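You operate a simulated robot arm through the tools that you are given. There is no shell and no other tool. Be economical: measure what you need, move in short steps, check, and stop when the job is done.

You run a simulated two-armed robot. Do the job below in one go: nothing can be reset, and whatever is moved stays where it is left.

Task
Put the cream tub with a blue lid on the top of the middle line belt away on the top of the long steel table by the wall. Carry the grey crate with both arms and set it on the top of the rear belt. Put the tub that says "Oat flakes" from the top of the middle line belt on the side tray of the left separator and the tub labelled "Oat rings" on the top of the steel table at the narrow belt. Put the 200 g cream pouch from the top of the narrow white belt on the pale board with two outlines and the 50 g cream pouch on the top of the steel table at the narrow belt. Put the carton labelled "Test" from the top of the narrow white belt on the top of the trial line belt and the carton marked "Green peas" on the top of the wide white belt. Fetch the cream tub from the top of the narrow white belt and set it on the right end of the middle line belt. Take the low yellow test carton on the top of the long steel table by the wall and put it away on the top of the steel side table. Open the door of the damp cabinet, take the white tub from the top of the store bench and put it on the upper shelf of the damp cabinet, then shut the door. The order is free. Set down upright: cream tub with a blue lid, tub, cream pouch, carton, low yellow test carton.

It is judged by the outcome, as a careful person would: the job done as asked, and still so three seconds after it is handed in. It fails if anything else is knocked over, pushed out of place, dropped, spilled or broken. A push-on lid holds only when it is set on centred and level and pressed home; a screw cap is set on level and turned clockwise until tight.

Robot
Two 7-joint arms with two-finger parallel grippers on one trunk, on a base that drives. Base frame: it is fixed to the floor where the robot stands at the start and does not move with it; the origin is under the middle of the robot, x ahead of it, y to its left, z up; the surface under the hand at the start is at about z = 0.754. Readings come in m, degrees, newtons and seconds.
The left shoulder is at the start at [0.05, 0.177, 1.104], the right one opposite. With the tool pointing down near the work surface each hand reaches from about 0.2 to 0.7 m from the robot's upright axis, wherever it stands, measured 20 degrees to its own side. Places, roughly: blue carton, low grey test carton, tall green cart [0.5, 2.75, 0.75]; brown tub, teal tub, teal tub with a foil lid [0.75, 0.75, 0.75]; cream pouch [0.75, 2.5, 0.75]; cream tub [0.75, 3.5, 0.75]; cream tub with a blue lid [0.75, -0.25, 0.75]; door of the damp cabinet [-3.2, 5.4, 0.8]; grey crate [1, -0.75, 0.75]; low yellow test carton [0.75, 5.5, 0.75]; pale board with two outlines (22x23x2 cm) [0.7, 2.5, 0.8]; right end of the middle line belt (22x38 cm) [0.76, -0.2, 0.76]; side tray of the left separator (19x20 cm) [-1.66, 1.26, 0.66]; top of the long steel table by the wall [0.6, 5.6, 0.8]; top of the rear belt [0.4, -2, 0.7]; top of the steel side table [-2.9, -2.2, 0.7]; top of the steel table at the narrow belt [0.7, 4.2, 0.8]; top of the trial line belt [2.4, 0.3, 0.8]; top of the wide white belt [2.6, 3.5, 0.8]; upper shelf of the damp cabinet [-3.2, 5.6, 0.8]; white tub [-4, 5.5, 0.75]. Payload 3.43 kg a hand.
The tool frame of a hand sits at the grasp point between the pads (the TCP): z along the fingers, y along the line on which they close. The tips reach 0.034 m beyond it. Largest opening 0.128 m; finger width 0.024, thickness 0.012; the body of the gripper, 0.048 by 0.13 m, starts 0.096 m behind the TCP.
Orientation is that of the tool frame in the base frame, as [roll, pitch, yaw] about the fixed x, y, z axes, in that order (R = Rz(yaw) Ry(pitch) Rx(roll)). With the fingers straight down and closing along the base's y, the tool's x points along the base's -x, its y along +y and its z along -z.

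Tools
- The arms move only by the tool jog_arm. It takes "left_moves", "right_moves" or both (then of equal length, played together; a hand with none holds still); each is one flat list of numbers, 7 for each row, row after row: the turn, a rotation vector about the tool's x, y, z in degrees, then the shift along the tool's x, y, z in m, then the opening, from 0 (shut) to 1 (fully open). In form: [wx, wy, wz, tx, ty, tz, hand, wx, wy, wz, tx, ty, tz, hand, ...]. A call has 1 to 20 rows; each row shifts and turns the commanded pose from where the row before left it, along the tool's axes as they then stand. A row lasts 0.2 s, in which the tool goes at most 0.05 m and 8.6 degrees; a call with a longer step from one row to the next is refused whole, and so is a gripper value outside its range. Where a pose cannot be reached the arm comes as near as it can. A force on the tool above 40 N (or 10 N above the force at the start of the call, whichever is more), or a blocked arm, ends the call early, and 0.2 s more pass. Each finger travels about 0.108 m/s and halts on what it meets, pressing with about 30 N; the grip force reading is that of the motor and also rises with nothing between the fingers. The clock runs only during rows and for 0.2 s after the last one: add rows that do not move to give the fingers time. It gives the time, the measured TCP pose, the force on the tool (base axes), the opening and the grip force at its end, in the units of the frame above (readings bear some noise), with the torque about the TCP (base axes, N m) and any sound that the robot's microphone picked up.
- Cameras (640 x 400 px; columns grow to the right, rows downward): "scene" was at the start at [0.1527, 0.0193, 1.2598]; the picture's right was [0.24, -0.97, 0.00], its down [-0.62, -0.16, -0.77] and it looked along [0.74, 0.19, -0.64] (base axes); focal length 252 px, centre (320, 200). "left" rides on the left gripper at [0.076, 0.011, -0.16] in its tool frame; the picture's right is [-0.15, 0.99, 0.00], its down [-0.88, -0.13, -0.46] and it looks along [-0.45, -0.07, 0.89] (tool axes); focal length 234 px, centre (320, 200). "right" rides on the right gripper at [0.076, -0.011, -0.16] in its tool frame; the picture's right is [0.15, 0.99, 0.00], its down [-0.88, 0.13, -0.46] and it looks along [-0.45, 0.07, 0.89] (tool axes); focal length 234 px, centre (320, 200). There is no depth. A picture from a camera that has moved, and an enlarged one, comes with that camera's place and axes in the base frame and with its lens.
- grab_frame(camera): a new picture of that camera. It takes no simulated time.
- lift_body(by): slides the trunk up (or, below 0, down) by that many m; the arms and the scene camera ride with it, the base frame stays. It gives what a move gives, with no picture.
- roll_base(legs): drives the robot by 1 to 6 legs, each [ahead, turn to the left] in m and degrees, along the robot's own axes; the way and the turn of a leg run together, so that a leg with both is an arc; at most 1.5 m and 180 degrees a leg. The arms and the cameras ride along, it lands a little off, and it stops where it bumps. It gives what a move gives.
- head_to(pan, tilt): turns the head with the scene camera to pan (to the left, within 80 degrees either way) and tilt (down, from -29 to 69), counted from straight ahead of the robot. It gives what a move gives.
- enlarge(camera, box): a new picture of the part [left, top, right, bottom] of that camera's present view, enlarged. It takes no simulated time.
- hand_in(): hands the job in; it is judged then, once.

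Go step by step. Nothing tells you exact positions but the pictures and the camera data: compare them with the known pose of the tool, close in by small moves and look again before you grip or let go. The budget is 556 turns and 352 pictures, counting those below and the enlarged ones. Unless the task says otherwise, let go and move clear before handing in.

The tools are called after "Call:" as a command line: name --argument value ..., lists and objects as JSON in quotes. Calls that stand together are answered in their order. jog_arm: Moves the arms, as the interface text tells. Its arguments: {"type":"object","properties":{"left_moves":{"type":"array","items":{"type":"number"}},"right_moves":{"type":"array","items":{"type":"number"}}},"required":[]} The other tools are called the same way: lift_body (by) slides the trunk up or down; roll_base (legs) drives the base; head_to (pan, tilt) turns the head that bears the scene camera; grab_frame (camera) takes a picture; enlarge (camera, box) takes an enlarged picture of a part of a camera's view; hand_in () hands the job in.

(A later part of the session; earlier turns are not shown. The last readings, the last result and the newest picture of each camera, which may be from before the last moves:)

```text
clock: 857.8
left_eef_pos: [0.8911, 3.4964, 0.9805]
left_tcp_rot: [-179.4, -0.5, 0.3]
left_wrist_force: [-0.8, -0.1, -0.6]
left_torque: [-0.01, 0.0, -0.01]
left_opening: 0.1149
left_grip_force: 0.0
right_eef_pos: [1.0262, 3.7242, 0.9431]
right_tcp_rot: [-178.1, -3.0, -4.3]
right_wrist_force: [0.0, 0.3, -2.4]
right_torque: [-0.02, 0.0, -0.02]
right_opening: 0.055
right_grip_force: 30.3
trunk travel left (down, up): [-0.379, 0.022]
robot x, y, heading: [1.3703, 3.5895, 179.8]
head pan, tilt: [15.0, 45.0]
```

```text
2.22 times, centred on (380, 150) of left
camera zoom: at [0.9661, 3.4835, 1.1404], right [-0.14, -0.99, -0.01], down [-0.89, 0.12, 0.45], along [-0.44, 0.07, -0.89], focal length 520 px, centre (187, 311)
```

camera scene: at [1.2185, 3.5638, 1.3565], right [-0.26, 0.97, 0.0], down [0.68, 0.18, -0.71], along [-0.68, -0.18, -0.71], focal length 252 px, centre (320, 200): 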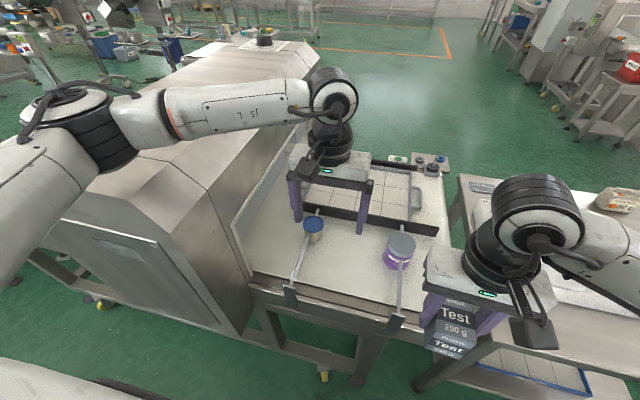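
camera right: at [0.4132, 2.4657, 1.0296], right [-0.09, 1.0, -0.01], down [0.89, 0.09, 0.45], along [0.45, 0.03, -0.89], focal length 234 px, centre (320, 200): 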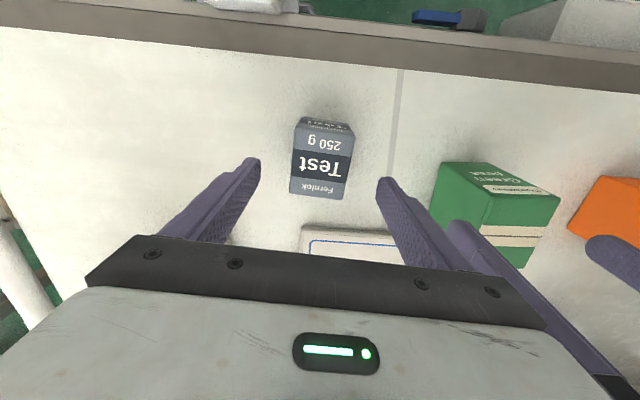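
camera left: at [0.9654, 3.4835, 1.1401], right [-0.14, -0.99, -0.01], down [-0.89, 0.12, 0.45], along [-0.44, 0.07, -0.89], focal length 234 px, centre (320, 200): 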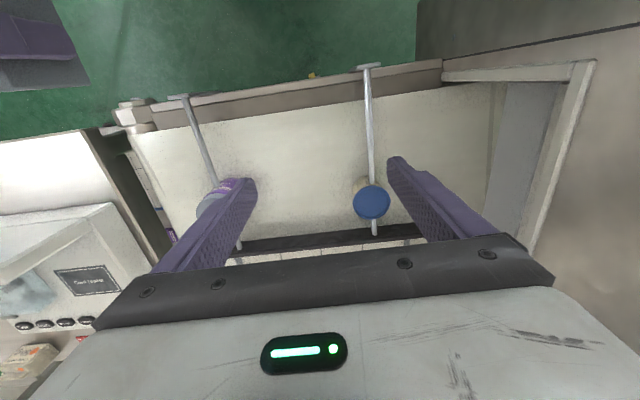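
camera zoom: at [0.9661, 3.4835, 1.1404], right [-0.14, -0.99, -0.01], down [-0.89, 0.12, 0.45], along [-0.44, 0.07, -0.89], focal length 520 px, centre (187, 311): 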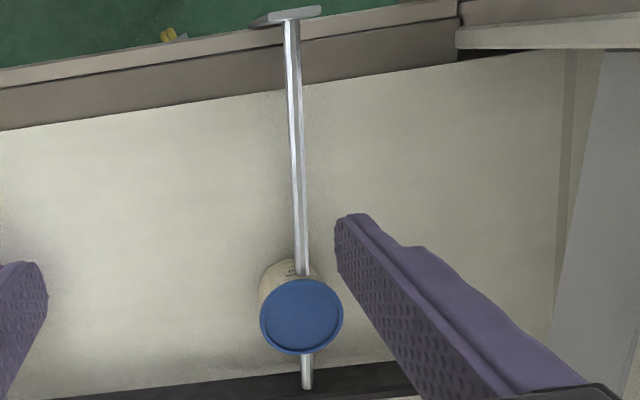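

Call:
jog_arm --left_moves '[0, 0, 0, -0.026, 0.0165, 0.025, 0.8, 0, 0, 0, -0.026, 0.0165, 0.025, 0.8, 0, 0, 0, -0.026, 0.0165, 0.025, 0.8, 0, 0, 0, -0.026, 0.0165, 0.025, 0.8]'

Call:
grab_frame --camera "left"

```text
clock: 859.0
left_eef_pos: [0.7735, 3.4196, 0.9058]
left_tcp_rot: [-179.6, 2.7, 1.5]
left_wrist_force: [-0.3, -0.8, -0.4]
left_torque: [0.0, -0.01, 0.02]
left_opening: 0.1026
left_grip_force: 0.0
right_eef_pos: [1.0274, 3.7258, 0.9412]
right_tcp_rot: [-178.0, -2.7, -4.3]
right_wrist_force: [-0.6, 0.1, -2.9]
right_torque: [-0.02, -0.01, 0.0]
right_opening: 0.0547
right_grip_force: 30.0
trunk travel left (down, up): [-0.379, 0.022]
robot x, y, heading: [1.3679, 3.5808, -180.1]
head pan, tilt: [15.0, 45.0]
stopped in row 4 (left hand): the arm was blocked; the commanded pose is now the measured one
```

```text
77 pictures are left
camera left: at [0.8564, 3.4088, 1.0634], right [-0.12, -0.99, 0.0], down [-0.86, 0.1, 0.5], along [-0.49, 0.06, -0.87], focal length 234 px, centre (320, 200)
```

left: 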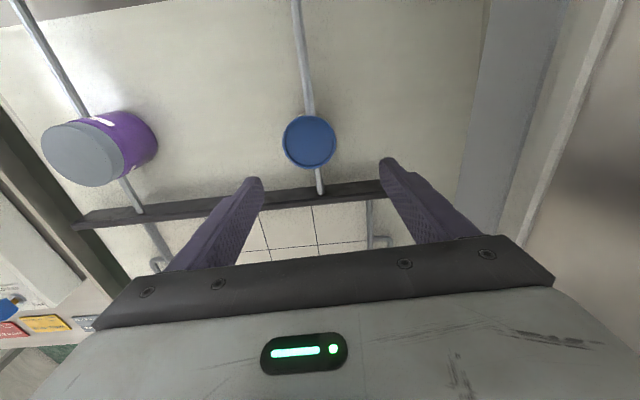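

Call:
jog_arm --left_moves '[0, 0, 0, 0.02, -0.03, -0.03, 0.8, 0, 0, 0, 0.03, -0.03, -0.02, 0.8, 0, -2.7, 0, 0.04, -0.02, -0.02, 0.8]'

Call:
roll_base --legs '[[-0.2, 0], [0, 90], [1.3, 0], [1.3, 0]]'

Call:
head_to --pan 15 --tilt 25

Call:
grab_frame --camera "scene"

```text
clock: 859.8
left_eef_pos: [0.8657, 3.5033, 0.9674]
left_tcp_rot: [-179.6, 4.4, 1.2]
left_wrist_force: [0.1, 0.7, 0.1]
left_torque: [-0.03, 0.04, 0.01]
left_opening: 0.1025
left_grip_force: 0.1
right_eef_pos: [1.0256, 3.7259, 0.9417]
right_tcp_rot: [-177.9, -2.7, -4.3]
right_wrist_force: [-0.1, -0.6, -2.2]
right_torque: [0.0, 0.04, -0.03]
right_opening: 0.0549
right_grip_force: 30.4
trunk travel left (down, up): [-0.379, 0.022]
robot x, y, heading: [1.3685, 3.5844, 180.0]
head pan, tilt: [15.0, 45.0]
```

```text
clock: 877.6
left_eef_pos: [1.6535, 0.4751, 0.966]
left_tcp_rot: [-179.5, 4.5, 91.2]
left_wrist_force: [0.2, -0.1, 0.4]
left_torque: [-0.01, -0.01, 0.02]
left_opening: 0.1022
left_grip_force: 0.0
right_eef_pos: [1.432, 0.6345, 0.9423]
right_tcp_rot: [-178.0, -2.9, 85.9]
right_wrist_force: [0.2, 0.3, -1.9]
right_torque: [0.0, 0.01, 0.01]
right_opening: 0.0546
right_grip_force: 30.9
trunk travel left (down, up): [-0.379, 0.022]
robot x, y, heading: [1.5716, 0.9747, -90.0]
head pan, tilt: [15.0, 45.0]
```

```text
clock: 878.4
left_eef_pos: [1.6528, 0.4758, 0.9665]
left_tcp_rot: [-179.5, 4.4, 91.3]
left_wrist_force: [0.1, 0.5, -0.2]
left_torque: [0.01, -0.01, -0.03]
left_opening: 0.1022
left_grip_force: 0.1
right_eef_pos: [1.4311, 0.6335, 0.9414]
right_tcp_rot: [-178.0, -2.9, 85.9]
right_wrist_force: [0.5, -0.2, -3.1]
right_torque: [0.0, 0.02, 0.02]
right_opening: 0.0547
right_grip_force: 29.6
trunk travel left (down, up): [-0.379, 0.022]
robot x, y, heading: [1.5678, 0.9776, -89.9]
head pan, tilt: [15.0, 25.0]
```

```text
76 pictures are left
camera scene: at [1.5954, 0.8151, 1.387], right [-0.97, -0.26, 0.0], down [-0.11, 0.41, -0.91], along [0.24, -0.87, -0.42], focal length 252 px, centre (320, 200)
```

scene: 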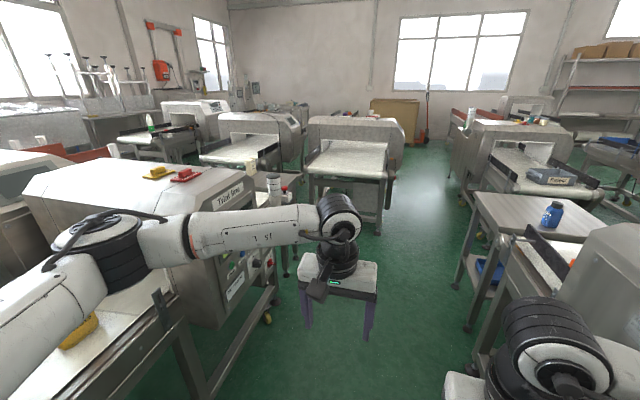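

Call:
roll_base --legs '[[0, 90], [0.12, 0]]'

Call:
head_to --pan 0 --tilt 40

Call:
grab_frame --camera "scene"

```text
clock: 883.5
left_eef_pos: [2.1914, 1.0636, 0.9666]
left_tcp_rot: [-179.5, 4.5, -178.2]
left_wrist_force: [0.3, -1.3, 0.4]
left_torque: [0.01, 0.01, -0.03]
left_opening: 0.1024
left_grip_force: 0.1
right_eef_pos: [2.0334, 0.8399, 0.942]
right_tcp_rot: [-178.1, -2.9, 176.3]
right_wrist_force: [1.0, 0.3, -2.9]
right_torque: [0.0, 0.02, -0.02]
right_opening: 0.0548
right_grip_force: 30.1
trunk travel left (down, up): [-0.379, 0.022]
robot x, y, heading: [1.6901, 0.9782, 0.5]
head pan, tilt: [15.0, 25.0]
```

```text
clock: 884.2
left_eef_pos: [2.1906, 1.062, 0.9654]
left_tcp_rot: [-179.5, 4.3, -178.2]
left_wrist_force: [1.1, 0.0, -0.7]
left_torque: [0.0, -0.03, 0.01]
left_opening: 0.1024
left_grip_force: 0.0
right_eef_pos: [2.0325, 0.8405, 0.9427]
right_tcp_rot: [-177.9, -2.9, 176.3]
right_wrist_force: [-0.6, -0.4, -2.8]
right_torque: [-0.01, 0.02, 0.02]
right_opening: 0.0549
right_grip_force: 30.1
trunk travel left (down, up): [-0.379, 0.022]
robot x, y, heading: [1.6907, 0.9768, 0.6]
head pan, tilt: [0.0, 40.0]
```

```text
75 pictures are left
camera scene: at [1.8458, 0.9767, 1.3638], right [0.01, -1.0, 0.0], down [-0.64, -0.01, -0.77], along [0.77, 0.01, -0.64], focal length 252 px, centre (320, 200)
```

scene: 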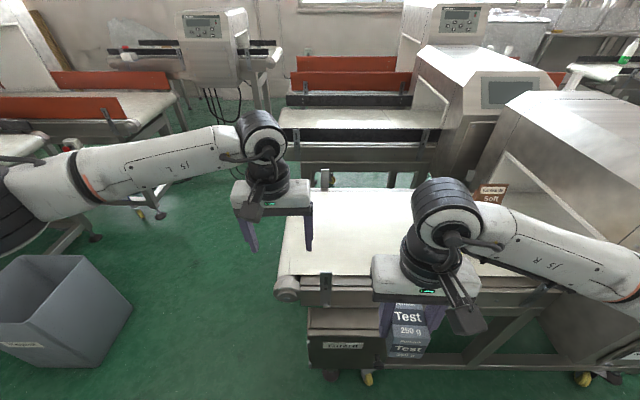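

Call:
roll_base --legs '[[0.17, 0]]'

Call:
jog_arm --right_moves '[0, 3, 0, -0.04, 0, 0, 0, 0, 0, 0, -0.04, 0.005, 0, 0, 0, 0, 0, -0.04, 0.005, 0.02, 0, 0, 0, 0, -0.03, 0, 0.02, 0]'

Call:
grab_frame --camera "right"

```text
clock: 885.7
left_eef_pos: [2.36, 1.0638, 0.965]
left_tcp_rot: [-179.5, 4.3, -178.3]
left_wrist_force: [0.3, -0.1, 0.1]
left_torque: [-0.03, 0.03, -0.01]
left_opening: 0.1027
left_grip_force: 0.1
right_eef_pos: [2.2015, 0.8417, 0.9425]
right_tcp_rot: [-178.0, -2.9, 176.3]
right_wrist_force: [0.0, -0.9, -3.0]
right_torque: [0.02, 0.03, -0.01]
right_opening: 0.0545
right_grip_force: 30.5
trunk travel left (down, up): [-0.379, 0.022]
robot x, y, heading: [1.8605, 0.9766, 0.5]
head pan, tilt: [0.0, 40.0]
```

```text
clock: 886.7
left_eef_pos: [2.359, 1.0646, 0.9659]
left_tcp_rot: [-179.5, 4.4, -178.1]
left_wrist_force: [0.2, -0.5, 0.3]
left_torque: [-0.01, 0.0, 0.04]
left_opening: 0.1025
left_grip_force: 0.0
right_eef_pos: [2.3473, 0.84, 0.8875]
right_tcp_rot: [-178.0, -5.8, 176.3]
right_wrist_force: [0.0, -0.2, -2.2]
right_torque: [0.01, 0.01, -0.05]
right_opening: 0.055
right_grip_force: 29.9
trunk travel left (down, up): [-0.379, 0.022]
robot x, y, heading: [1.858, 0.9801, 0.6]
head pan, tilt: [0.0, 40.0]
```

```text
74 pictures are left
camera right: at [2.2876, 0.8387, 1.0555], right [-0.08, 1.0, -0.02], down [0.93, 0.09, 0.36], along [0.36, 0.01, -0.93], focal length 234 px, centre (320, 200)
```

right: 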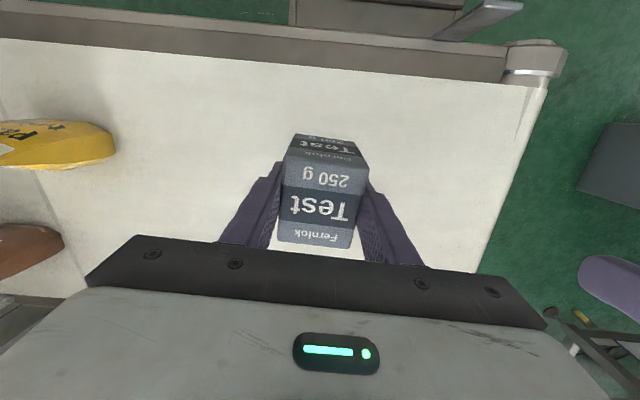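

Call:
jog_arm --right_moves '[-2, -5.8, 0, 0, 0, 0, 0, 0, 0, 0, -0.005, 0, 0.015, 0, 0, 0, 0, 0, 0, 0.01, 0, 0, 0, 0, 0, 0, 0.006, 0, 0, 0, 0, 0, 0, 0.006, 0, 0, 0, 0, 0, 0, 0.005, 0, 0, 0, 0, 0, 0, 0, 0]'

Call:
jog_arm --right_moves '[0, 0, 0, 0, 0, 0.005, 0, 0, 0, 0, 0, 0, 0.005, 0, 0, 0, 0, 0, 0, 0, 0]'

Call:
grab_frame --camera "right"

```text
clock: 888.3
left_eef_pos: [2.3592, 1.0638, 0.9665]
left_tcp_rot: [-179.6, 4.4, -178.2]
left_wrist_force: [0.2, -0.7, 0.1]
left_torque: [-0.01, -0.03, 0.01]
left_opening: 0.1027
left_grip_force: 0.0
right_eef_pos: [2.3508, 0.84, 0.8461]
right_tcp_rot: [-180.0, -0.1, 176.3]
right_wrist_force: [0.8, 0.3, -2.7]
right_torque: [-0.02, -0.04, -0.03]
right_opening: 0.055
right_grip_force: 30.2
trunk travel left (down, up): [-0.379, 0.022]
robot x, y, heading: [1.8583, 0.9778, 0.3]
head pan, tilt: [0.0, 40.0]
```

```text
clock: 889.1
left_eef_pos: [2.3594, 1.0645, 0.9675]
left_tcp_rot: [-179.6, 4.5, -178.2]
left_wrist_force: [-0.9, 0.2, -0.3]
left_torque: [-0.02, -0.01, -0.01]
left_opening: 0.1023
left_grip_force: 0.1
right_eef_pos: [2.351, 0.8403, 0.8372]
right_tcp_rot: [180.0, -0.1, 176.3]
right_wrist_force: [-0.4, -0.6, -2.4]
right_torque: [0.01, -0.02, 0.03]
right_opening: 0.0548
right_grip_force: 29.9
trunk travel left (down, up): [-0.379, 0.022]
robot x, y, heading: [1.8565, 0.9755, 0.6]
head pan, tilt: [0.0, 40.0]
```

```text
73 pictures are left
camera right: at [2.2752, 0.8343, 0.9967], right [-0.08, 1.0, 0.0], down [0.89, 0.07, 0.45], along [0.45, 0.04, -0.89], focal length 234 px, centre (320, 200)
```

right: 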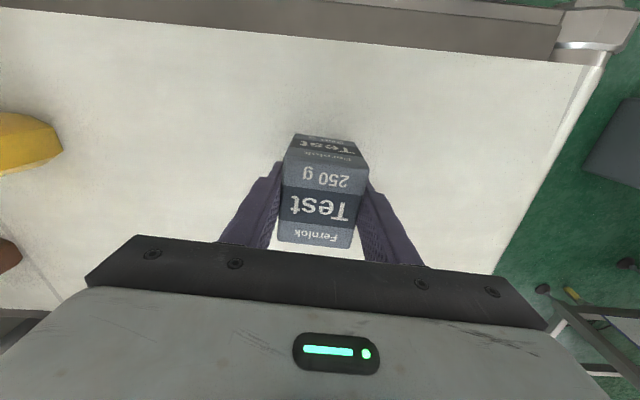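

Call:
jog_arm --right_moves '[0, 0, 0, 0, 0, 0.006, 0, 0, 0, 0, 0, 0, 0.006, 0, 0, 0, 0, 0, 0, 0.005, 0, 0, 0, 0, 0, 0, 0, 0]'

Call:
jog_arm --right_moves '[0, 0, 0, 0, 0, 0.006, 0, 0, 0, 0, 0, 0, 0.006, 0, 0, 0, 0, 0, 0, 0, 0]'

```text
clock: 890.1
left_eef_pos: [2.3597, 1.0648, 0.9661]
left_tcp_rot: [-179.5, 4.4, -178.2]
left_wrist_force: [-0.2, 0.2, 0.0]
left_torque: [0.0, -0.02, 0.01]
left_opening: 0.1023
left_grip_force: 0.1
right_eef_pos: [2.3531, 0.8395, 0.8196]
right_tcp_rot: [180.0, 0.0, 176.3]
right_wrist_force: [0.2, -0.4, -2.7]
right_torque: [-0.01, 0.0, -0.02]
right_opening: 0.0549
right_grip_force: 29.9
trunk travel left (down, up): [-0.379, 0.022]
robot x, y, heading: [1.859, 0.9778, 0.5]
head pan, tilt: [0.0, 40.0]
```

```text
clock: 890.9
left_eef_pos: [2.3595, 1.0641, 0.9655]
left_tcp_rot: [-179.5, 4.4, -178.1]
left_wrist_force: [-0.3, -0.5, -0.3]
left_torque: [-0.01, 0.03, -0.01]
left_opening: 0.1026
left_grip_force: 0.0
right_eef_pos: [2.3521, 0.8396, 0.809]
right_tcp_rot: [-179.8, 0.0, 176.2]
right_wrist_force: [0.2, -0.9, -1.6]
right_torque: [0.02, 0.09, 0.0]
right_opening: 0.0548
right_grip_force: 29.7
trunk travel left (down, up): [-0.379, 0.022]
robot x, y, heading: [1.8606, 0.9774, 0.6]
head pan, tilt: [0.0, 40.0]
```

Call:
jog_arm --right_moves '[0, 0, 0, 0, 0, 0.005, 0, 0, 0, 0, 0, 0, 0, 0]'

Call:
jog_arm --right_moves '[0, 0, 0, 0, 0, 0.004, 0, 0, 0, 0, 0, 0, 0, 0]'

```text
clock: 891.5
left_eef_pos: [2.3579, 1.0649, 0.9691]
left_tcp_rot: [-179.5, 4.6, -178.3]
left_wrist_force: [-0.2, -0.3, -0.1]
left_torque: [0.05, 0.0, -0.03]
left_opening: 0.1024
left_grip_force: 0.1
right_eef_pos: [2.352, 0.8394, 0.8069]
right_tcp_rot: [-180.0, 0.3, 176.3]
right_wrist_force: [-2.2, -4.7, 26.4]
right_torque: [-0.56, 0.11, 0.04]
right_opening: 0.054
right_grip_force: 29.5
trunk travel left (down, up): [-0.379, 0.022]
robot x, y, heading: [1.8633, 0.9735, 0.2]
head pan, tilt: [0.0, 40.0]
```

```text
clock: 892.1
left_eef_pos: [2.3577, 1.0654, 0.9676]
left_tcp_rot: [-179.5, 4.5, -178.2]
left_wrist_force: [-0.2, 0.1, 0.3]
left_torque: [-0.02, 0.01, 0.01]
left_opening: 0.1023
left_grip_force: 0.0
right_eef_pos: [2.3524, 0.8408, 0.8018]
right_tcp_rot: [180.0, 0.3, 176.2]
right_wrist_force: [2.3, -4.7, 26.5]
right_torque: [-0.23, -0.09, -0.06]
right_opening: 0.055
right_grip_force: 29.6
trunk travel left (down, up): [-0.379, 0.022]
robot x, y, heading: [1.8601, 0.9791, 0.6]
head pan, tilt: [0.0, 40.0]
```

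Call:
jog_arm --right_moves '[0, 0, 0, 0, 0, -0.004, 0, 0, 0, 0, 0, 0, 0, 0.5, 0, 0, 0, 0, 0, 0, 0.65, 0, 0, 0, 0, 0, 0, 0.7, 0, 0, 0, 0, 0, -0.02, 0.7, 0, 0, 0, 0, 0, -0.045, 0.7, 0, 0, 0, 0, 0, -0.045, 0.7, 0, 0, 0, 0.03, 0, -0.04, 0.7, 0, 0, 0, 0.04, 0, -0.03, 0.7, 0, 0, 0, 0.04, 0, 0, 0.7]' --left_moves '[0, 0, 0, 0, 0, 0, 0.8, 0, 0, 0, 0, 0, 0, 0.8, 0, 0, 0, 0, 0, 0, 0.8, 0, 0, 0, 0, 0, 0, 0.8, 0, 0, 0, 0, 0, 0, 0.8, 0, 4.4, 0, 0, 0, 0, 0.8, 0, 0, 0, 0.03, 0, 0, 0.8, 0, 0, 0, 0.03, 0, 0, 0.8, 0, 0, 0, 0.03, 0, 0, 0.8, 0, 0, 0, 0, 0, 0, 0.8]'

Call:
grab_frame --camera "scene"

```text
clock: 894.3
left_eef_pos: [2.2695, 1.0607, 0.966]
left_tcp_rot: [-179.5, 0.0, -178.3]
left_wrist_force: [-0.6, 0.0, 0.0]
left_torque: [0.01, 0.01, -0.02]
left_opening: 0.1024
left_grip_force: 0.1
right_eef_pos: [2.2415, 0.8468, 0.9828]
right_tcp_rot: [179.9, 0.0, 176.4]
right_wrist_force: [-0.6, 0.6, 0.0]
right_torque: [0.0, 0.01, 0.02]
right_opening: 0.0896
right_grip_force: 0.1
trunk travel left (down, up): [-0.379, 0.022]
robot x, y, heading: [1.8581, 0.9772, 0.3]
head pan, tilt: [0.0, 40.0]
```

```text
72 pictures are left
camera scene: at [2.014, 0.9781, 1.3638], right [0.01, -1.0, 0.0], down [-0.64, -0.01, -0.77], along [0.77, 0.01, -0.64], focal length 252 px, centre (320, 200)
```

scene: 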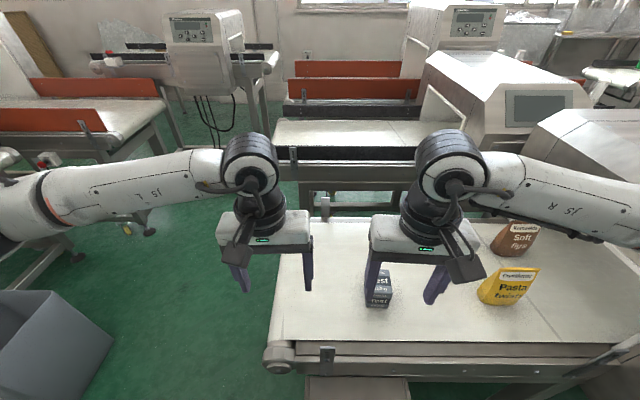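

Call:
roll_base --legs '[[-0.3, 0], [0, -90], [0.25, 0], [0, -90], [0.15, 0]]'

Call:
head_to --pan 0 --tilt 40

Call:
grab_frame --camera "scene"

```text
clock: 901.0
left_eef_pos: [1.648, 0.4831, 0.9709]
left_tcp_rot: [-179.2, 0.8, 91.7]
left_wrist_force: [-0.4, 0.6, -0.3]
left_torque: [0.04, -0.01, -0.01]
left_opening: 0.1026
left_grip_force: 0.0
right_eef_pos: [1.4268, 0.5166, 0.9791]
right_tcp_rot: [-179.0, -1.0, 85.4]
right_wrist_force: [0.6, -0.6, -0.1]
right_torque: [0.01, 0.0, -0.02]
right_opening: 0.0895
right_grip_force: 0.1
trunk travel left (down, up): [-0.379, 0.022]
robot x, y, heading: [1.5607, 0.8866, -90.3]
head pan, tilt: [0.0, 40.0]
stopped in leg 3: the robot was blocked; the commanded pose is now the measured one
```

```text
clock: 901.6
left_eef_pos: [1.6497, 0.484, 0.9737]
left_tcp_rot: [-179.2, 1.0, 91.7]
left_wrist_force: [-0.2, -0.4, 0.5]
left_torque: [0.0, -0.02, 0.01]
left_opening: 0.1024
left_grip_force: 0.1
right_eef_pos: [1.4268, 0.5178, 0.9792]
right_tcp_rot: [-179.1, -1.0, 85.5]
right_wrist_force: [-0.1, -0.5, 1.2]
right_torque: [0.0, 0.0, -0.02]
right_opening: 0.0897
right_grip_force: 0.1
trunk travel left (down, up): [-0.379, 0.022]
robot x, y, heading: [1.5648, 0.8824, -89.9]
head pan, tilt: [0.0, 40.0]
```

```text
71 pictures are left
camera scene: at [1.5685, 0.745, 1.3665], right [-1.0, 0.0, 0.01], down [-0.01, 0.63, -0.78], along [0.0, -0.78, -0.63], focal length 252 px, centre (320, 200)
```

scene: 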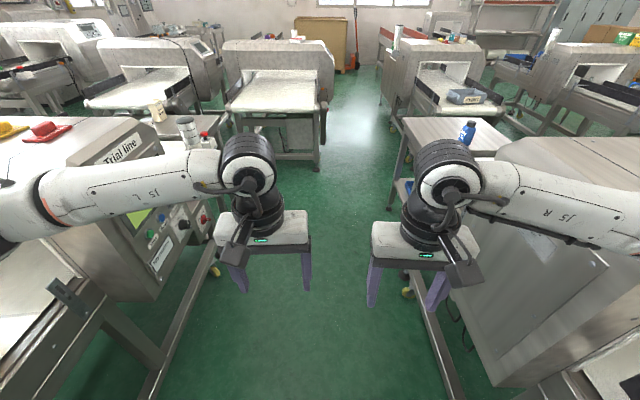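

Call:
roll_base --legs '[[-0.25, 0], [0, 90], [0, 90], [1.2, 0], [1.07, 0]]'

Call:
roll_base --legs '[[0, 90], [0.2, 0]]'

Call:
grab_frame --camera "right"

```text
clock: 921.9
left_eef_pos: [1.4526, 3.8136, 0.9655]
left_tcp_rot: [-179.6, 0.0, -87.6]
left_wrist_force: [0.5, -0.7, 0.1]
left_torque: [0.0, -0.04, 0.04]
left_opening: 0.1025
left_grip_force: 0.0
right_eef_pos: [1.6721, 3.7806, 0.9713]
right_tcp_rot: [-179.4, -1.9, -93.7]
right_wrist_force: [0.6, -0.3, 1.4]
right_torque: [0.0, -0.02, -0.01]
right_opening: 0.0897
right_grip_force: 0.0
trunk travel left (down, up): [-0.379, 0.022]
robot x, y, heading: [1.5386, 3.4021, 90.6]
head pan, tilt: [0.0, 40.0]
```

```text
clock: 926.6
left_eef_pos: [1.1109, 3.3136, 0.9677]
left_tcp_rot: [-179.7, -0.7, 2.3]
left_wrist_force: [9.2, -2.0, 2.6]
left_torque: [0.34, 1.42, 0.19]
left_opening: 0.1024
left_grip_force: 0.1
right_eef_pos: [1.1312, 3.5332, 0.971]
right_tcp_rot: [-179.3, -1.8, -3.2]
right_wrist_force: [-0.6, -0.2, 0.2]
right_torque: [-0.01, -0.01, 0.01]
right_opening: 0.0897
right_grip_force: 0.1
trunk travel left (down, up): [-0.379, 0.022]
robot x, y, heading: [1.5084, 3.3985, -178.7]
head pan, tilt: [0.0, 40.0]
stopped in leg 2: the force on the tool passed its limit at 102 N (the readings are from after the stop); the commanded pose is now the measured one
```

```text
70 pictures are left
camera right: at [1.2025, 3.5383, 1.134], right [0.09, -1.0, -0.01], down [-0.9, -0.08, 0.43], along [-0.42, -0.03, -0.9], focal length 234 px, centre (320, 200)
```

right: 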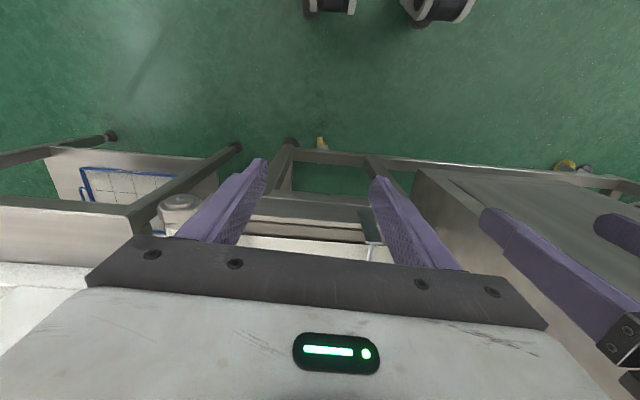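

Call:
roll_base --legs '[[-0.06, 0]]'

Call:
jog_arm --left_moves '[0, 0, 0, 0.02, 0.04, -0.02, 0.5, 0, 0, 0, 0.02, 0.04, -0.02, 0.5, 0, 0, 0, 0.03, 0.03, -0.02, 0.5, 0, 0, 0, 0.03, 0.03, 0, 0.5]' --right_moves '[0, -6, 0, 0, 0, 0, 0.8, 0, -6, 0, 0, 0, 0, 0.8, 0, -6, 0, -0.03, 0.03, 0, 0.8, 0, 0, 0, -0.03, 0.03, 0, 0.8]'

Call:
roll_base --legs '[[0.16, 0]]'

Call:
grab_frame --camera "right"

```text
clock: 927.6
left_eef_pos: [1.1682, 3.3136, 0.9673]
left_tcp_rot: [-179.8, -0.6, 2.4]
left_wrist_force: [0.7, -0.3, -0.5]
left_torque: [0.02, 0.03, 0.0]
left_opening: 0.1023
left_grip_force: 0.1
right_eef_pos: [1.1913, 3.5343, 0.9722]
right_tcp_rot: [-179.4, -1.9, -3.2]
right_wrist_force: [0.3, 0.3, 0.0]
right_torque: [0.0, 0.02, -0.04]
right_opening: 0.0894
right_grip_force: 0.1
trunk travel left (down, up): [-0.379, 0.022]
robot x, y, heading: [1.5701, 3.4027, -178.5]
head pan, tilt: [0.0, 40.0]
```

```text
clock: 928.6
left_eef_pos: [1.2748, 3.1781, 1.0267]
left_tcp_rot: [-179.7, -0.8, 2.5]
left_wrist_force: [0.2, -0.1, -0.1]
left_torque: [0.03, 0.03, 0.0]
left_opening: 0.064
left_grip_force: 0.0
right_eef_pos: [1.1296, 3.4768, 0.9831]
right_tcp_rot: [-179.2, 16.1, -2.9]
right_wrist_force: [0.9, 0.2, 0.4]
right_torque: [-0.02, 0.0, 0.03]
right_opening: 0.1023
right_grip_force: 0.1
trunk travel left (down, up): [-0.379, 0.022]
robot x, y, heading: [1.5659, 3.4053, -178.9]
head pan, tilt: [0.0, 40.0]
```

```text
clock: 930.0
left_eef_pos: [1.1132, 3.1757, 1.0261]
left_tcp_rot: [-179.8, -0.8, 2.4]
left_wrist_force: [-0.1, -0.3, 0.1]
left_torque: [-0.01, -0.02, -0.03]
left_opening: 0.0639
left_grip_force: 0.0
right_eef_pos: [0.9674, 3.475, 0.9832]
right_tcp_rot: [-179.3, 15.9, -3.0]
right_wrist_force: [0.1, -0.3, -0.5]
right_torque: [-0.01, -0.03, 0.01]
right_opening: 0.1023
right_grip_force: 0.1
trunk travel left (down, up): [-0.379, 0.022]
robot x, y, heading: [1.4131, 3.4023, -178.7]
head pan, tilt: [0.0, 40.0]
```

```text
69 pictures are left
camera right: at [1.0852, 3.4776, 1.116], right [0.09, -0.99, -0.05], down [-0.73, -0.1, 0.68], along [-0.68, -0.02, -0.73], focal length 234 px, centre (320, 200)
```

right: 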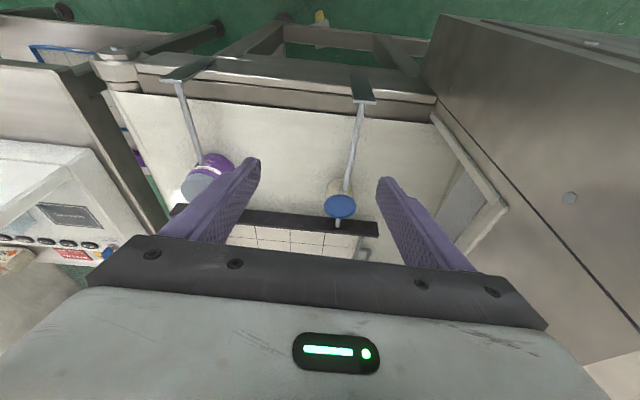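

Call:
jog_arm --right_moves '[0, 0, 0, -0.0284, 0.009, 0.0296, 0.8, 0, 0, 0, -0.0284, 0.009, 0.0296, 0.8, 0, 0, 0, -0.0284, 0.009, 0.0296, 0.8, 0, 0, 0, -0.0284, 0.009, 0.0296, 0.8, 0, 0, 0, -0.0284, 0.009, 0.0296, 0.8]'

Call:
grab_frame --camera "right"

```text
clock: 931.2
left_eef_pos: [1.1132, 3.1764, 1.026]
left_tcp_rot: [-179.7, -0.8, 2.4]
left_wrist_force: [0.1, 0.4, 0.3]
left_torque: [0.03, -0.02, 0.0]
left_opening: 0.0641
left_grip_force: 0.1
right_eef_pos: [0.7879, 3.4394, 0.879]
right_tcp_rot: [-179.2, 16.1, -2.8]
right_wrist_force: [0.1, -0.3, -0.6]
right_torque: [-0.03, -0.02, 0.0]
right_opening: 0.1021
right_grip_force: 0.0
trunk travel left (down, up): [-0.379, 0.022]
robot x, y, heading: [1.4104, 3.4024, -178.7]
head pan, tilt: [0.0, 40.0]
```

```text
68 pictures are left
camera right: at [0.9047, 3.4428, 1.012], right [0.09, -0.99, -0.05], down [-0.73, -0.1, 0.68], along [-0.68, -0.02, -0.73], focal length 234 px, centre (320, 200)
```

right: 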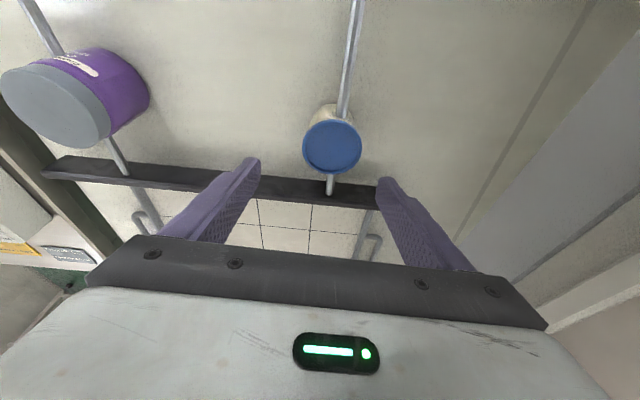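

Call:
jog_arm --right_moves '[0, 0, 0, 0.0126, 0.0035, 0.0404, 0.8, 0, 0, 0, 0.0126, 0.0035, 0.0404, 0.8, 0, 0, 0, 0, 0, 0, 0.6, 0, 0, 0, 0, 0, 0, 0.4, 0, 0, 0, 0, 0, 0, 0.2, 0, 0, 0, 0, 0, 0, 0, 0, 0, 0, 0, 0, 0, 0]'

Call:
jog_arm --right_moves '[0, 0, 0, -0.0055, 0, -0.0192, 0, 0, 0, 0, -0.0055, 0, -0.0192, 0, 0, 0, 0, -0.01, 0, -0.036, 0, 0, 0, 0, 0.01, 0, -0.04, 0, 0, 0, 0, 0.03, 0, -0.02, 0, 0, 0, 0, 0.03, 0, 0, 0]'

Call:
grab_frame --camera "right"

```text
clock: 932.8
left_eef_pos: [1.1138, 3.1743, 1.027]
left_tcp_rot: [-179.9, -0.7, 2.4]
left_wrist_force: [0.9, 0.7, 0.1]
left_torque: [0.0, -0.01, 0.03]
left_opening: 0.0641
left_grip_force: 0.0
right_eef_pos: [0.7905, 3.4355, 0.7949]
right_tcp_rot: [-179.4, 16.1, -3.0]
right_wrist_force: [-0.8, -1.0, 0.5]
right_torque: [0.0, -0.02, 0.01]
right_opening: 0.0578
right_grip_force: 30.5
trunk travel left (down, up): [-0.379, 0.022]
robot x, y, heading: [1.4103, 3.3984, -178.6]
head pan, tilt: [0.0, 40.0]
```

```text
clock: 934.2
left_eef_pos: [1.1145, 3.176, 1.0259]
left_tcp_rot: [-179.7, -0.7, 2.4]
left_wrist_force: [0.2, 0.0, -0.2]
left_torque: [0.0, 0.03, -0.02]
left_opening: 0.0641
left_grip_force: 0.0
right_eef_pos: [0.8754, 3.4295, 0.9105]
right_tcp_rot: [-179.2, 16.1, -3.0]
right_wrist_force: [0.9, -0.8, -1.0]
right_torque: [0.0, 0.01, 0.03]
right_opening: 0.0582
right_grip_force: 29.5
trunk travel left (down, up): [-0.379, 0.022]
robot x, y, heading: [1.4112, 3.4013, -178.8]
head pan, tilt: [0.0, 40.0]
```

```text
67 pictures are left
camera right: at [0.9921, 3.4318, 1.0437], right [0.09, -0.99, -0.05], down [-0.73, -0.1, 0.68], along [-0.68, -0.02, -0.73], focal length 234 px, centre (320, 200)
```

right: 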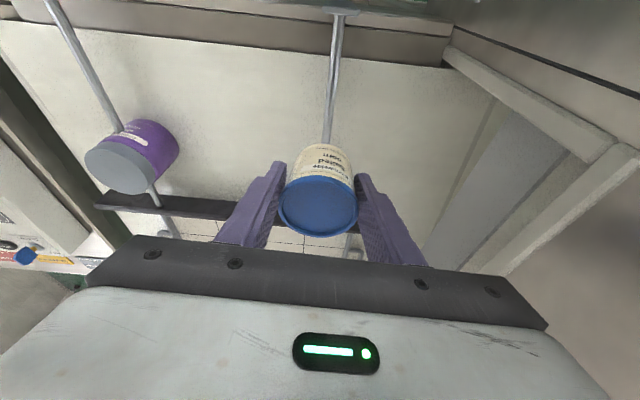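

Call:
jog_arm --right_moves '[0, 0, 0, -0.011, 0, -0.0385, 0, 0, 0, 0, -0.011, -0.02, -0.0385, 0, 0, 0, 0, 0.02, -0.04, 0, 0, 0, 0, 0, 0.02, -0.04, 0, 0]' --left_moves '[0, 0, 0, 0, 0, 0, 0.5, 0, 0, 0, 0, 0, 0, 0.5, 0, 0, 0, -0.01, 0, 0, 0.5, 0, 0, 0, -0.01, 0, 0, 0.5]'

Call:
roll_base --legs '[[-0.16, 0], [0, -90], [1.5, 0], [0, 90], [1.0, 0], [0.9, 0]]'

Call:
roll_base --legs '[[0, 90], [1.5, 0], [1.5, 0], [1.5, 0]]'

Call:
head_to --pan 20 --tilt 25

Call:
grab_frame --camera "scene"

```text
clock: 935.2
left_eef_pos: [1.0936, 3.1753, 1.0272]
left_tcp_rot: [-179.8, -0.7, 2.4]
left_wrist_force: [-1.2, 0.3, 0.2]
left_torque: [-0.05, 0.02, -0.02]
left_opening: 0.0639
left_grip_force: 0.0
right_eef_pos: [0.9205, 3.525, 0.9807]
right_tcp_rot: [-179.4, 16.2, -3.0]
right_wrist_force: [0.4, -0.4, -0.8]
right_torque: [0.01, 0.01, -0.01]
right_opening: 0.0581
right_grip_force: 29.9
trunk travel left (down, up): [-0.379, 0.022]
robot x, y, heading: [1.4099, 3.4038, -178.8]
head pan, tilt: [0.0, 40.0]
```

```text
clock: 960.5
left_eef_pos: [-0.6769, 4.7146, 1.0263]
left_tcp_rot: [-179.8, -0.6, 0.0]
left_wrist_force: [-0.3, -0.6, 0.4]
left_torque: [0.02, -0.01, -0.01]
left_opening: 0.0642
left_grip_force: 0.1
right_eef_pos: [-0.8386, 5.0724, 0.9801]
right_tcp_rot: [-179.3, 15.9, -5.4]
right_wrist_force: [-0.3, -0.1, -0.6]
right_torque: [-0.01, 0.01, -0.02]
right_opening: 0.058
right_grip_force: 29.8
trunk travel left (down, up): [-0.379, 0.022]
robot x, y, heading: [-0.3534, 4.9283, 178.9]
head pan, tilt: [0.0, 40.0]
```

```text
clock: 985.8
left_eef_pos: [-0.1942, 0.1021, 1.0259]
left_tcp_rot: [-179.8, -0.6, 91.5]
left_wrist_force: [-0.1, -1.0, -0.7]
left_torque: [-0.02, 0.01, 0.0]
left_opening: 0.0639
left_grip_force: 0.0
right_eef_pos: [-0.5473, -0.0661, 0.9793]
right_tcp_rot: [-179.3, 16.1, 85.9]
right_wrist_force: [-0.3, 0.2, -0.7]
right_torque: [-0.01, -0.03, 0.01]
right_opening: 0.0579
right_grip_force: 30.0
trunk travel left (down, up): [-0.379, 0.022]
robot x, y, heading: [-0.4121, 0.4205, -89.7]
head pan, tilt: [0.0, 40.0]
```

```text
clock: 986.6
left_eef_pos: [-0.194, 0.1022, 1.0271]
left_tcp_rot: [-179.8, -0.7, 91.5]
left_wrist_force: [-0.1, -0.9, 0.2]
left_torque: [0.01, -0.01, -0.03]
left_opening: 0.0637
left_grip_force: 0.0
right_eef_pos: [-0.5486, -0.0648, 0.9802]
right_tcp_rot: [-179.3, 16.1, 86.0]
right_wrist_force: [0.5, 0.8, -0.6]
right_torque: [0.04, 0.02, 0.01]
right_opening: 0.058
right_grip_force: 30.3
trunk travel left (down, up): [-0.379, 0.022]
robot x, y, heading: [-0.4147, 0.4232, -89.5]
head pan, tilt: [20.0, 25.0]
```

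```text
66 pictures are left
camera scene: at [-0.3829, 0.2641, 1.387], right [-0.94, -0.35, 0.0], down [-0.15, 0.4, -0.91], along [0.31, -0.85, -0.42], focal length 252 px, centre (320, 200)
```

scene: 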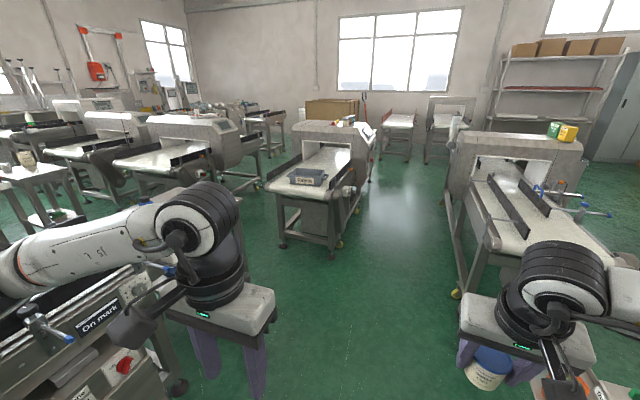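

Call:
jog_arm --left_moves '[0, 0, 0, 0, -0.04, 0, 0.5, 0, 0, 0, 0, -0.04, 0, 0.5]'

Call:
roll_base --legs '[[0.52, 0], [0, 90], [0.48, 0]]'

Call:
head_to --pan -5 --tilt 40

Call:
grab_frame --camera "scene"

```text
clock: 987.2
left_eef_pos: [-0.2749, 0.0997, 1.0256]
left_tcp_rot: [-179.8, -0.8, 91.5]
left_wrist_force: [0.4, 0.0, 0.6]
left_torque: [-0.01, 0.01, -0.01]
left_opening: 0.0643
left_grip_force: 0.0
right_eef_pos: [-0.5487, -0.0673, 0.9789]
right_tcp_rot: [-179.4, 16.1, 86.0]
right_wrist_force: [0.0, 0.3, -0.4]
right_torque: [0.01, 0.01, 0.04]
right_opening: 0.058
right_grip_force: 29.8
trunk travel left (down, up): [-0.379, 0.022]
robot x, y, heading: [-0.416, 0.4245, -89.7]
head pan, tilt: [20.0, 25.0]
```

```text
clock: 996.4
left_eef_pos: [0.3547, 0.0419, 1.0245]
left_tcp_rot: [179.8, -1.2, -178.1]
left_wrist_force: [0.2, 0.6, 0.9]
left_torque: [-0.02, -0.01, 0.03]
left_opening: 0.0642
left_grip_force: 0.1
right_eef_pos: [0.5246, -0.2327, 0.9814]
right_tcp_rot: [-179.4, 16.3, 176.0]
right_wrist_force: [-0.5, 0.2, -1.2]
right_torque: [0.02, 0.03, 0.01]
right_opening: 0.0581
right_grip_force: 30.3
trunk travel left (down, up): [-0.379, 0.022]
robot x, y, heading: [0.041, -0.0982, 0.5]
head pan, tilt: [20.0, 25.0]
stopped in leg 3: the robot was blocked; the commanded pose is now the measured one
```

```text
clock: 997.3
left_eef_pos: [0.3542, 0.042, 1.0235]
left_tcp_rot: [179.8, -1.1, -178.1]
left_wrist_force: [-0.3, 0.3, 0.7]
left_torque: [-0.01, -0.02, 0.01]
left_opening: 0.0638
left_grip_force: 0.1
right_eef_pos: [0.5253, -0.2326, 0.9809]
right_tcp_rot: [-179.5, 16.3, 176.1]
right_wrist_force: [-0.2, 1.2, -0.2]
right_torque: [0.01, -0.02, 0.02]
right_opening: 0.0579
right_grip_force: 29.8
trunk travel left (down, up): [-0.379, 0.022]
robot x, y, heading: [0.0347, -0.101, 0.6]
head pan, tilt: [-5.0, 40.0]
```

```text
65 pictures are left
camera scene: at [0.1888, -0.1089, 1.3646], right [-0.08, -1.0, 0.0], down [-0.64, 0.05, -0.77], along [0.77, -0.06, -0.64], focal length 252 px, centre (320, 200)
```

scene: 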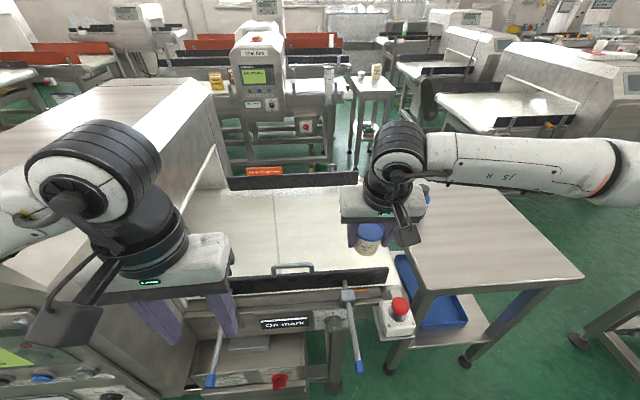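

Call:
lift_body --by -0.1

Call:
jog_arm --right_moves '[0, 0, 0, -0.04, 0.0175, 0.0165, 0, 0, 0, 0, -0.04, 0.0175, 0.0165, 0, 0, 0, 0, -0.04, 0.0175, 0.0165, 0, 0, 0, 0, -0.04, 0.0175, 0.0165, 0]'

Call:
grab_frame --camera "scene"

```text
clock: 998.6
left_eef_pos: [0.3441, 0.0404, 0.9316]
left_tcp_rot: [179.8, 0.3, -178.6]
left_wrist_force: [0.2, 0.2, 0.6]
left_torque: [-0.01, 0.0, -0.02]
left_opening: 0.0639
left_grip_force: 0.0
right_eef_pos: [0.5139, -0.2339, 0.8888]
right_tcp_rot: [-179.6, 17.3, 175.9]
right_wrist_force: [-0.4, 0.0, -0.6]
right_torque: [0.0, 0.02, 0.03]
right_opening: 0.058
right_grip_force: 30.1
trunk travel left (down, up): [-0.279, 0.122]
robot x, y, heading: [0.0335, -0.101, 0.5]
head pan, tilt: [-5.0, 40.0]
```

```text
clock: 999.6
left_eef_pos: [0.3433, 0.0417, 0.9303]
left_tcp_rot: [179.7, 0.2, -178.7]
left_wrist_force: [0.0, 0.4, 0.8]
left_torque: [0.02, -0.01, 0.01]
left_opening: 0.064
left_grip_force: 0.0
right_eef_pos: [0.6913, -0.1751, 0.872]
right_tcp_rot: [-179.6, 17.3, 176.3]
right_wrist_force: [1.0, 0.3, -0.9]
right_torque: [0.03, 0.0, 0.01]
right_opening: 0.0582
right_grip_force: 29.9
trunk travel left (down, up): [-0.279, 0.122]
robot x, y, heading: [0.0382, -0.0991, 0.3]
head pan, tilt: [-5.0, 40.0]
```

```text
64 pictures are left
camera scene: at [0.1725, -0.111, 1.267], right [-0.08, -1.0, -0.01], down [-0.62, 0.05, -0.78], along [0.78, -0.06, -0.63], focal length 252 px, centre (320, 200)
```

scene: 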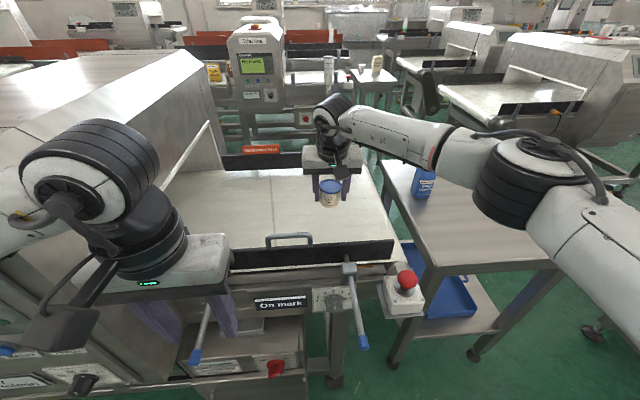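

Call:
jog_arm --right_moves '[0, 0, 0, -0.03, 0, 0.008, 0, 0, 0, 0, 0.008, 0, 0.028, 0, 0, 0, 0, 0.005, 0, 0.0165, 0, 0, 0, 0, 0.0017, 0, 0.0057, 0, 0, 0, 0, 0.0014, 0, 0.0048, 0, 0, 0, 0, 0, 0, 0, 0]'

Call:
jog_arm --right_moves '[0, 0, 0, 0.0014, 0, 0.0048, 0, 0, 0, 0, 0, 0, 0, 0]'

Call:
enlarge --camera "scene" --box '[270, 130, 400, 250]'

```text
clock: 1001.0
left_eef_pos: [0.3421, 0.0415, 0.9303]
left_tcp_rot: [179.7, 0.2, -178.6]
left_wrist_force: [-0.7, 0.0, -0.7]
left_torque: [0.03, -0.01, -0.03]
left_opening: 0.0641
left_grip_force: 0.0
right_eef_pos: [0.7226, -0.1785, 0.8181]
right_tcp_rot: [-179.8, 17.3, 176.0]
right_wrist_force: [-0.3, -0.3, -1.1]
right_torque: [-0.02, 0.01, -0.02]
right_opening: 0.0581
right_grip_force: 30.1
trunk travel left (down, up): [-0.279, 0.122]
robot x, y, heading: [0.0423, -0.0997, 0.6]
head pan, tilt: [-5.0, 40.0]
```

```text
clock: 1001.6
left_eef_pos: [0.3432, 0.0411, 0.9321]
left_tcp_rot: [179.7, 0.1, -178.6]
left_wrist_force: [-0.3, 1.0, 0.9]
left_torque: [0.0, 0.02, 0.01]
left_opening: 0.064
left_grip_force: 0.2
right_eef_pos: [0.7221, -0.1796, 0.8125]
right_tcp_rot: [-179.6, 17.3, 176.0]
right_wrist_force: [-0.7, 0.3, -1.4]
right_torque: [0.03, 0.01, 0.01]
right_opening: 0.0581
right_grip_force: 29.7
trunk travel left (down, up): [-0.279, 0.122]
robot x, y, heading: [0.039, -0.1003, 0.5]
head pan, tilt: [-5.0, 40.0]
```

```text
3.33 times, centred on (335, 190) of scene
camera zoom: at [0.1726, -0.1109, 1.267], right [-0.08, -1.0, -0.01], down [-0.62, 0.05, -0.78], along [0.78, -0.06, -0.63], focal length 841 px, centre (270, 233)
```

zoom: 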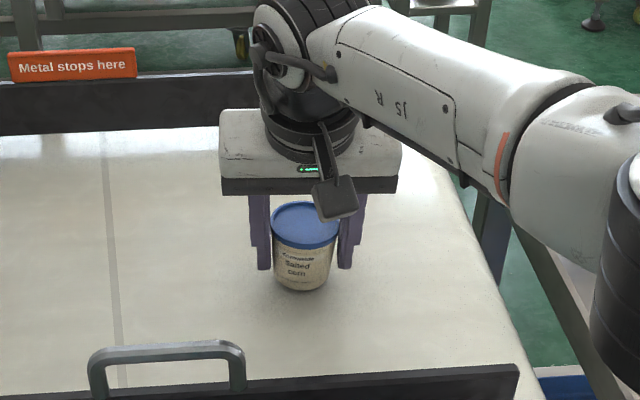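

Call:
jog_arm --right_moves '[0, 0, 0, 0.0012, 0, 0.0038, 0, 0, 0, 0, 0, 0, 0, 0]'

Call:
jog_arm --right_moves '[0, 0, 0, 0.0012, 0, 0.0038, 0, 0, 0, 0, 0, 0, 0, 0]'

Call:
jog_arm --right_moves '[0, 0, 0, 0.0012, 0, 0.0038, 0, 0, 0, 0, 0, 0, 0, 0]'

```text
clock: 1002.2
left_eef_pos: [0.3425, 0.0409, 0.9303]
left_tcp_rot: [179.7, 0.1, -178.5]
left_wrist_force: [0.8, -0.8, -0.5]
left_torque: [-0.03, -0.01, 0.0]
left_opening: 0.0641
left_grip_force: 0.1
right_eef_pos: [0.7228, -0.1784, 0.8085]
right_tcp_rot: [-179.7, 17.3, 176.0]
right_wrist_force: [0.1, 0.1, -0.4]
right_torque: [-0.04, 0.02, 0.01]
right_opening: 0.0582
right_grip_force: 29.6
trunk travel left (down, up): [-0.279, 0.122]
robot x, y, heading: [0.0371, -0.0985, 0.5]
head pan, tilt: [-5.0, 40.0]
```

```text
clock: 1002.8
left_eef_pos: [0.3435, 0.0412, 0.9292]
left_tcp_rot: [179.8, 0.1, -178.6]
left_wrist_force: [-0.9, -0.2, -0.5]
left_torque: [0.02, -0.01, 0.01]
left_opening: 0.0639
left_grip_force: 0.2
right_eef_pos: [0.7238, -0.1785, 0.8051]
right_tcp_rot: [-179.7, 17.2, 176.0]
right_wrist_force: [-2.8, -0.5, 4.6]
right_torque: [-0.12, 0.09, -0.03]
right_opening: 0.0581
right_grip_force: 30.7
trunk travel left (down, up): [-0.279, 0.122]
robot x, y, heading: [0.0404, -0.0987, 1.0]
head pan, tilt: [-5.0, 40.0]
```

```text
clock: 1003.4
left_eef_pos: [0.343, 0.0408, 0.9307]
left_tcp_rot: [179.7, 0.1, -178.6]
left_wrist_force: [0.6, 0.5, -0.1]
left_torque: [-0.04, -0.03, 0.02]
left_opening: 0.0641
left_grip_force: 0.0
right_eef_pos: [0.7246, -0.178, 0.8036]
right_tcp_rot: [-179.7, 17.6, 176.1]
right_wrist_force: [-1.1, 2.6, 20.9]
right_torque: [-0.22, 0.16, -0.01]
right_opening: 0.0581
right_grip_force: 30.0
trunk travel left (down, up): [-0.279, 0.122]
robot x, y, heading: [0.0414, -0.0983, 0.4]
head pan, tilt: [-5.0, 40.0]
```

Contact. I release the cream tub and rise clear.

Call:
jog_arm --right_moves '[0, 0, 0, -0.0006, 0, -0.002, 0.46, 0, 0, 0, 0, 0, 0, 0.6, 0, 0, 0, 0, 0, 0, 0.75, 0, 0, 0, 0, 0, 0, 0.8, 0, 0, 0, -0.006, 0, -0.019, 0.8, 0, 0, 0, -0.012, 0, -0.038, 0.8, 0, 0, 0, -0.012, 0, -0.038, 0.8, 0, 0, 0, 0.02, -0.01, -0.04, 0.8, 0, 0, 0, 0.03, -0.01, -0.03, 0.8, 0, 0, 0, 0.04, 0, 0, 0.8]'

Call:
enlarge --camera "scene" --box '[230, 100, 450, 270]'

```text
clock: 1005.6
left_eef_pos: [0.3433, 0.0414, 0.929]
left_tcp_rot: [179.7, 0.0, -178.6]
left_wrist_force: [1.0, -0.1, 0.4]
left_torque: [0.02, -0.04, 0.04]
left_opening: 0.0641
left_grip_force: 0.0
right_eef_pos: [0.6168, -0.1907, 0.9427]
right_tcp_rot: [-179.6, 17.3, 176.0]
right_wrist_force: [0.9, 0.0, 0.5]
right_torque: [0.01, 0.04, -0.03]
right_opening: 0.1025
right_grip_force: 0.1
trunk travel left (down, up): [-0.279, 0.122]
robot x, y, heading: [0.0418, -0.1006, 0.6]
head pan, tilt: [-5.0, 40.0]
```

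```text
2.35 times, centred on (340, 185) of scene
camera zoom: at [0.1727, -0.1104, 1.2669], right [-0.08, -1.0, -0.01], down [-0.62, 0.05, -0.78], along [0.78, -0.06, -0.63], focal length 594 px, centre (273, 235)
```

zoom: 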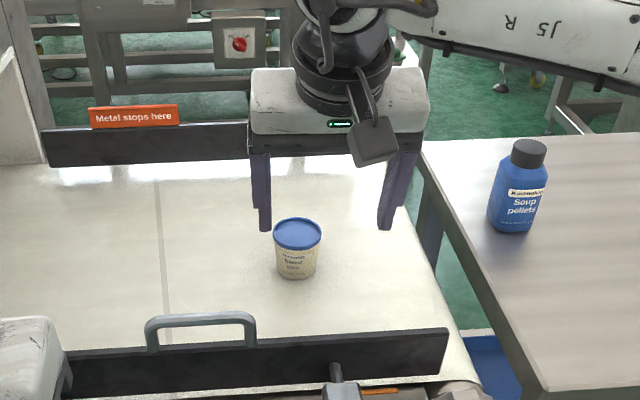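

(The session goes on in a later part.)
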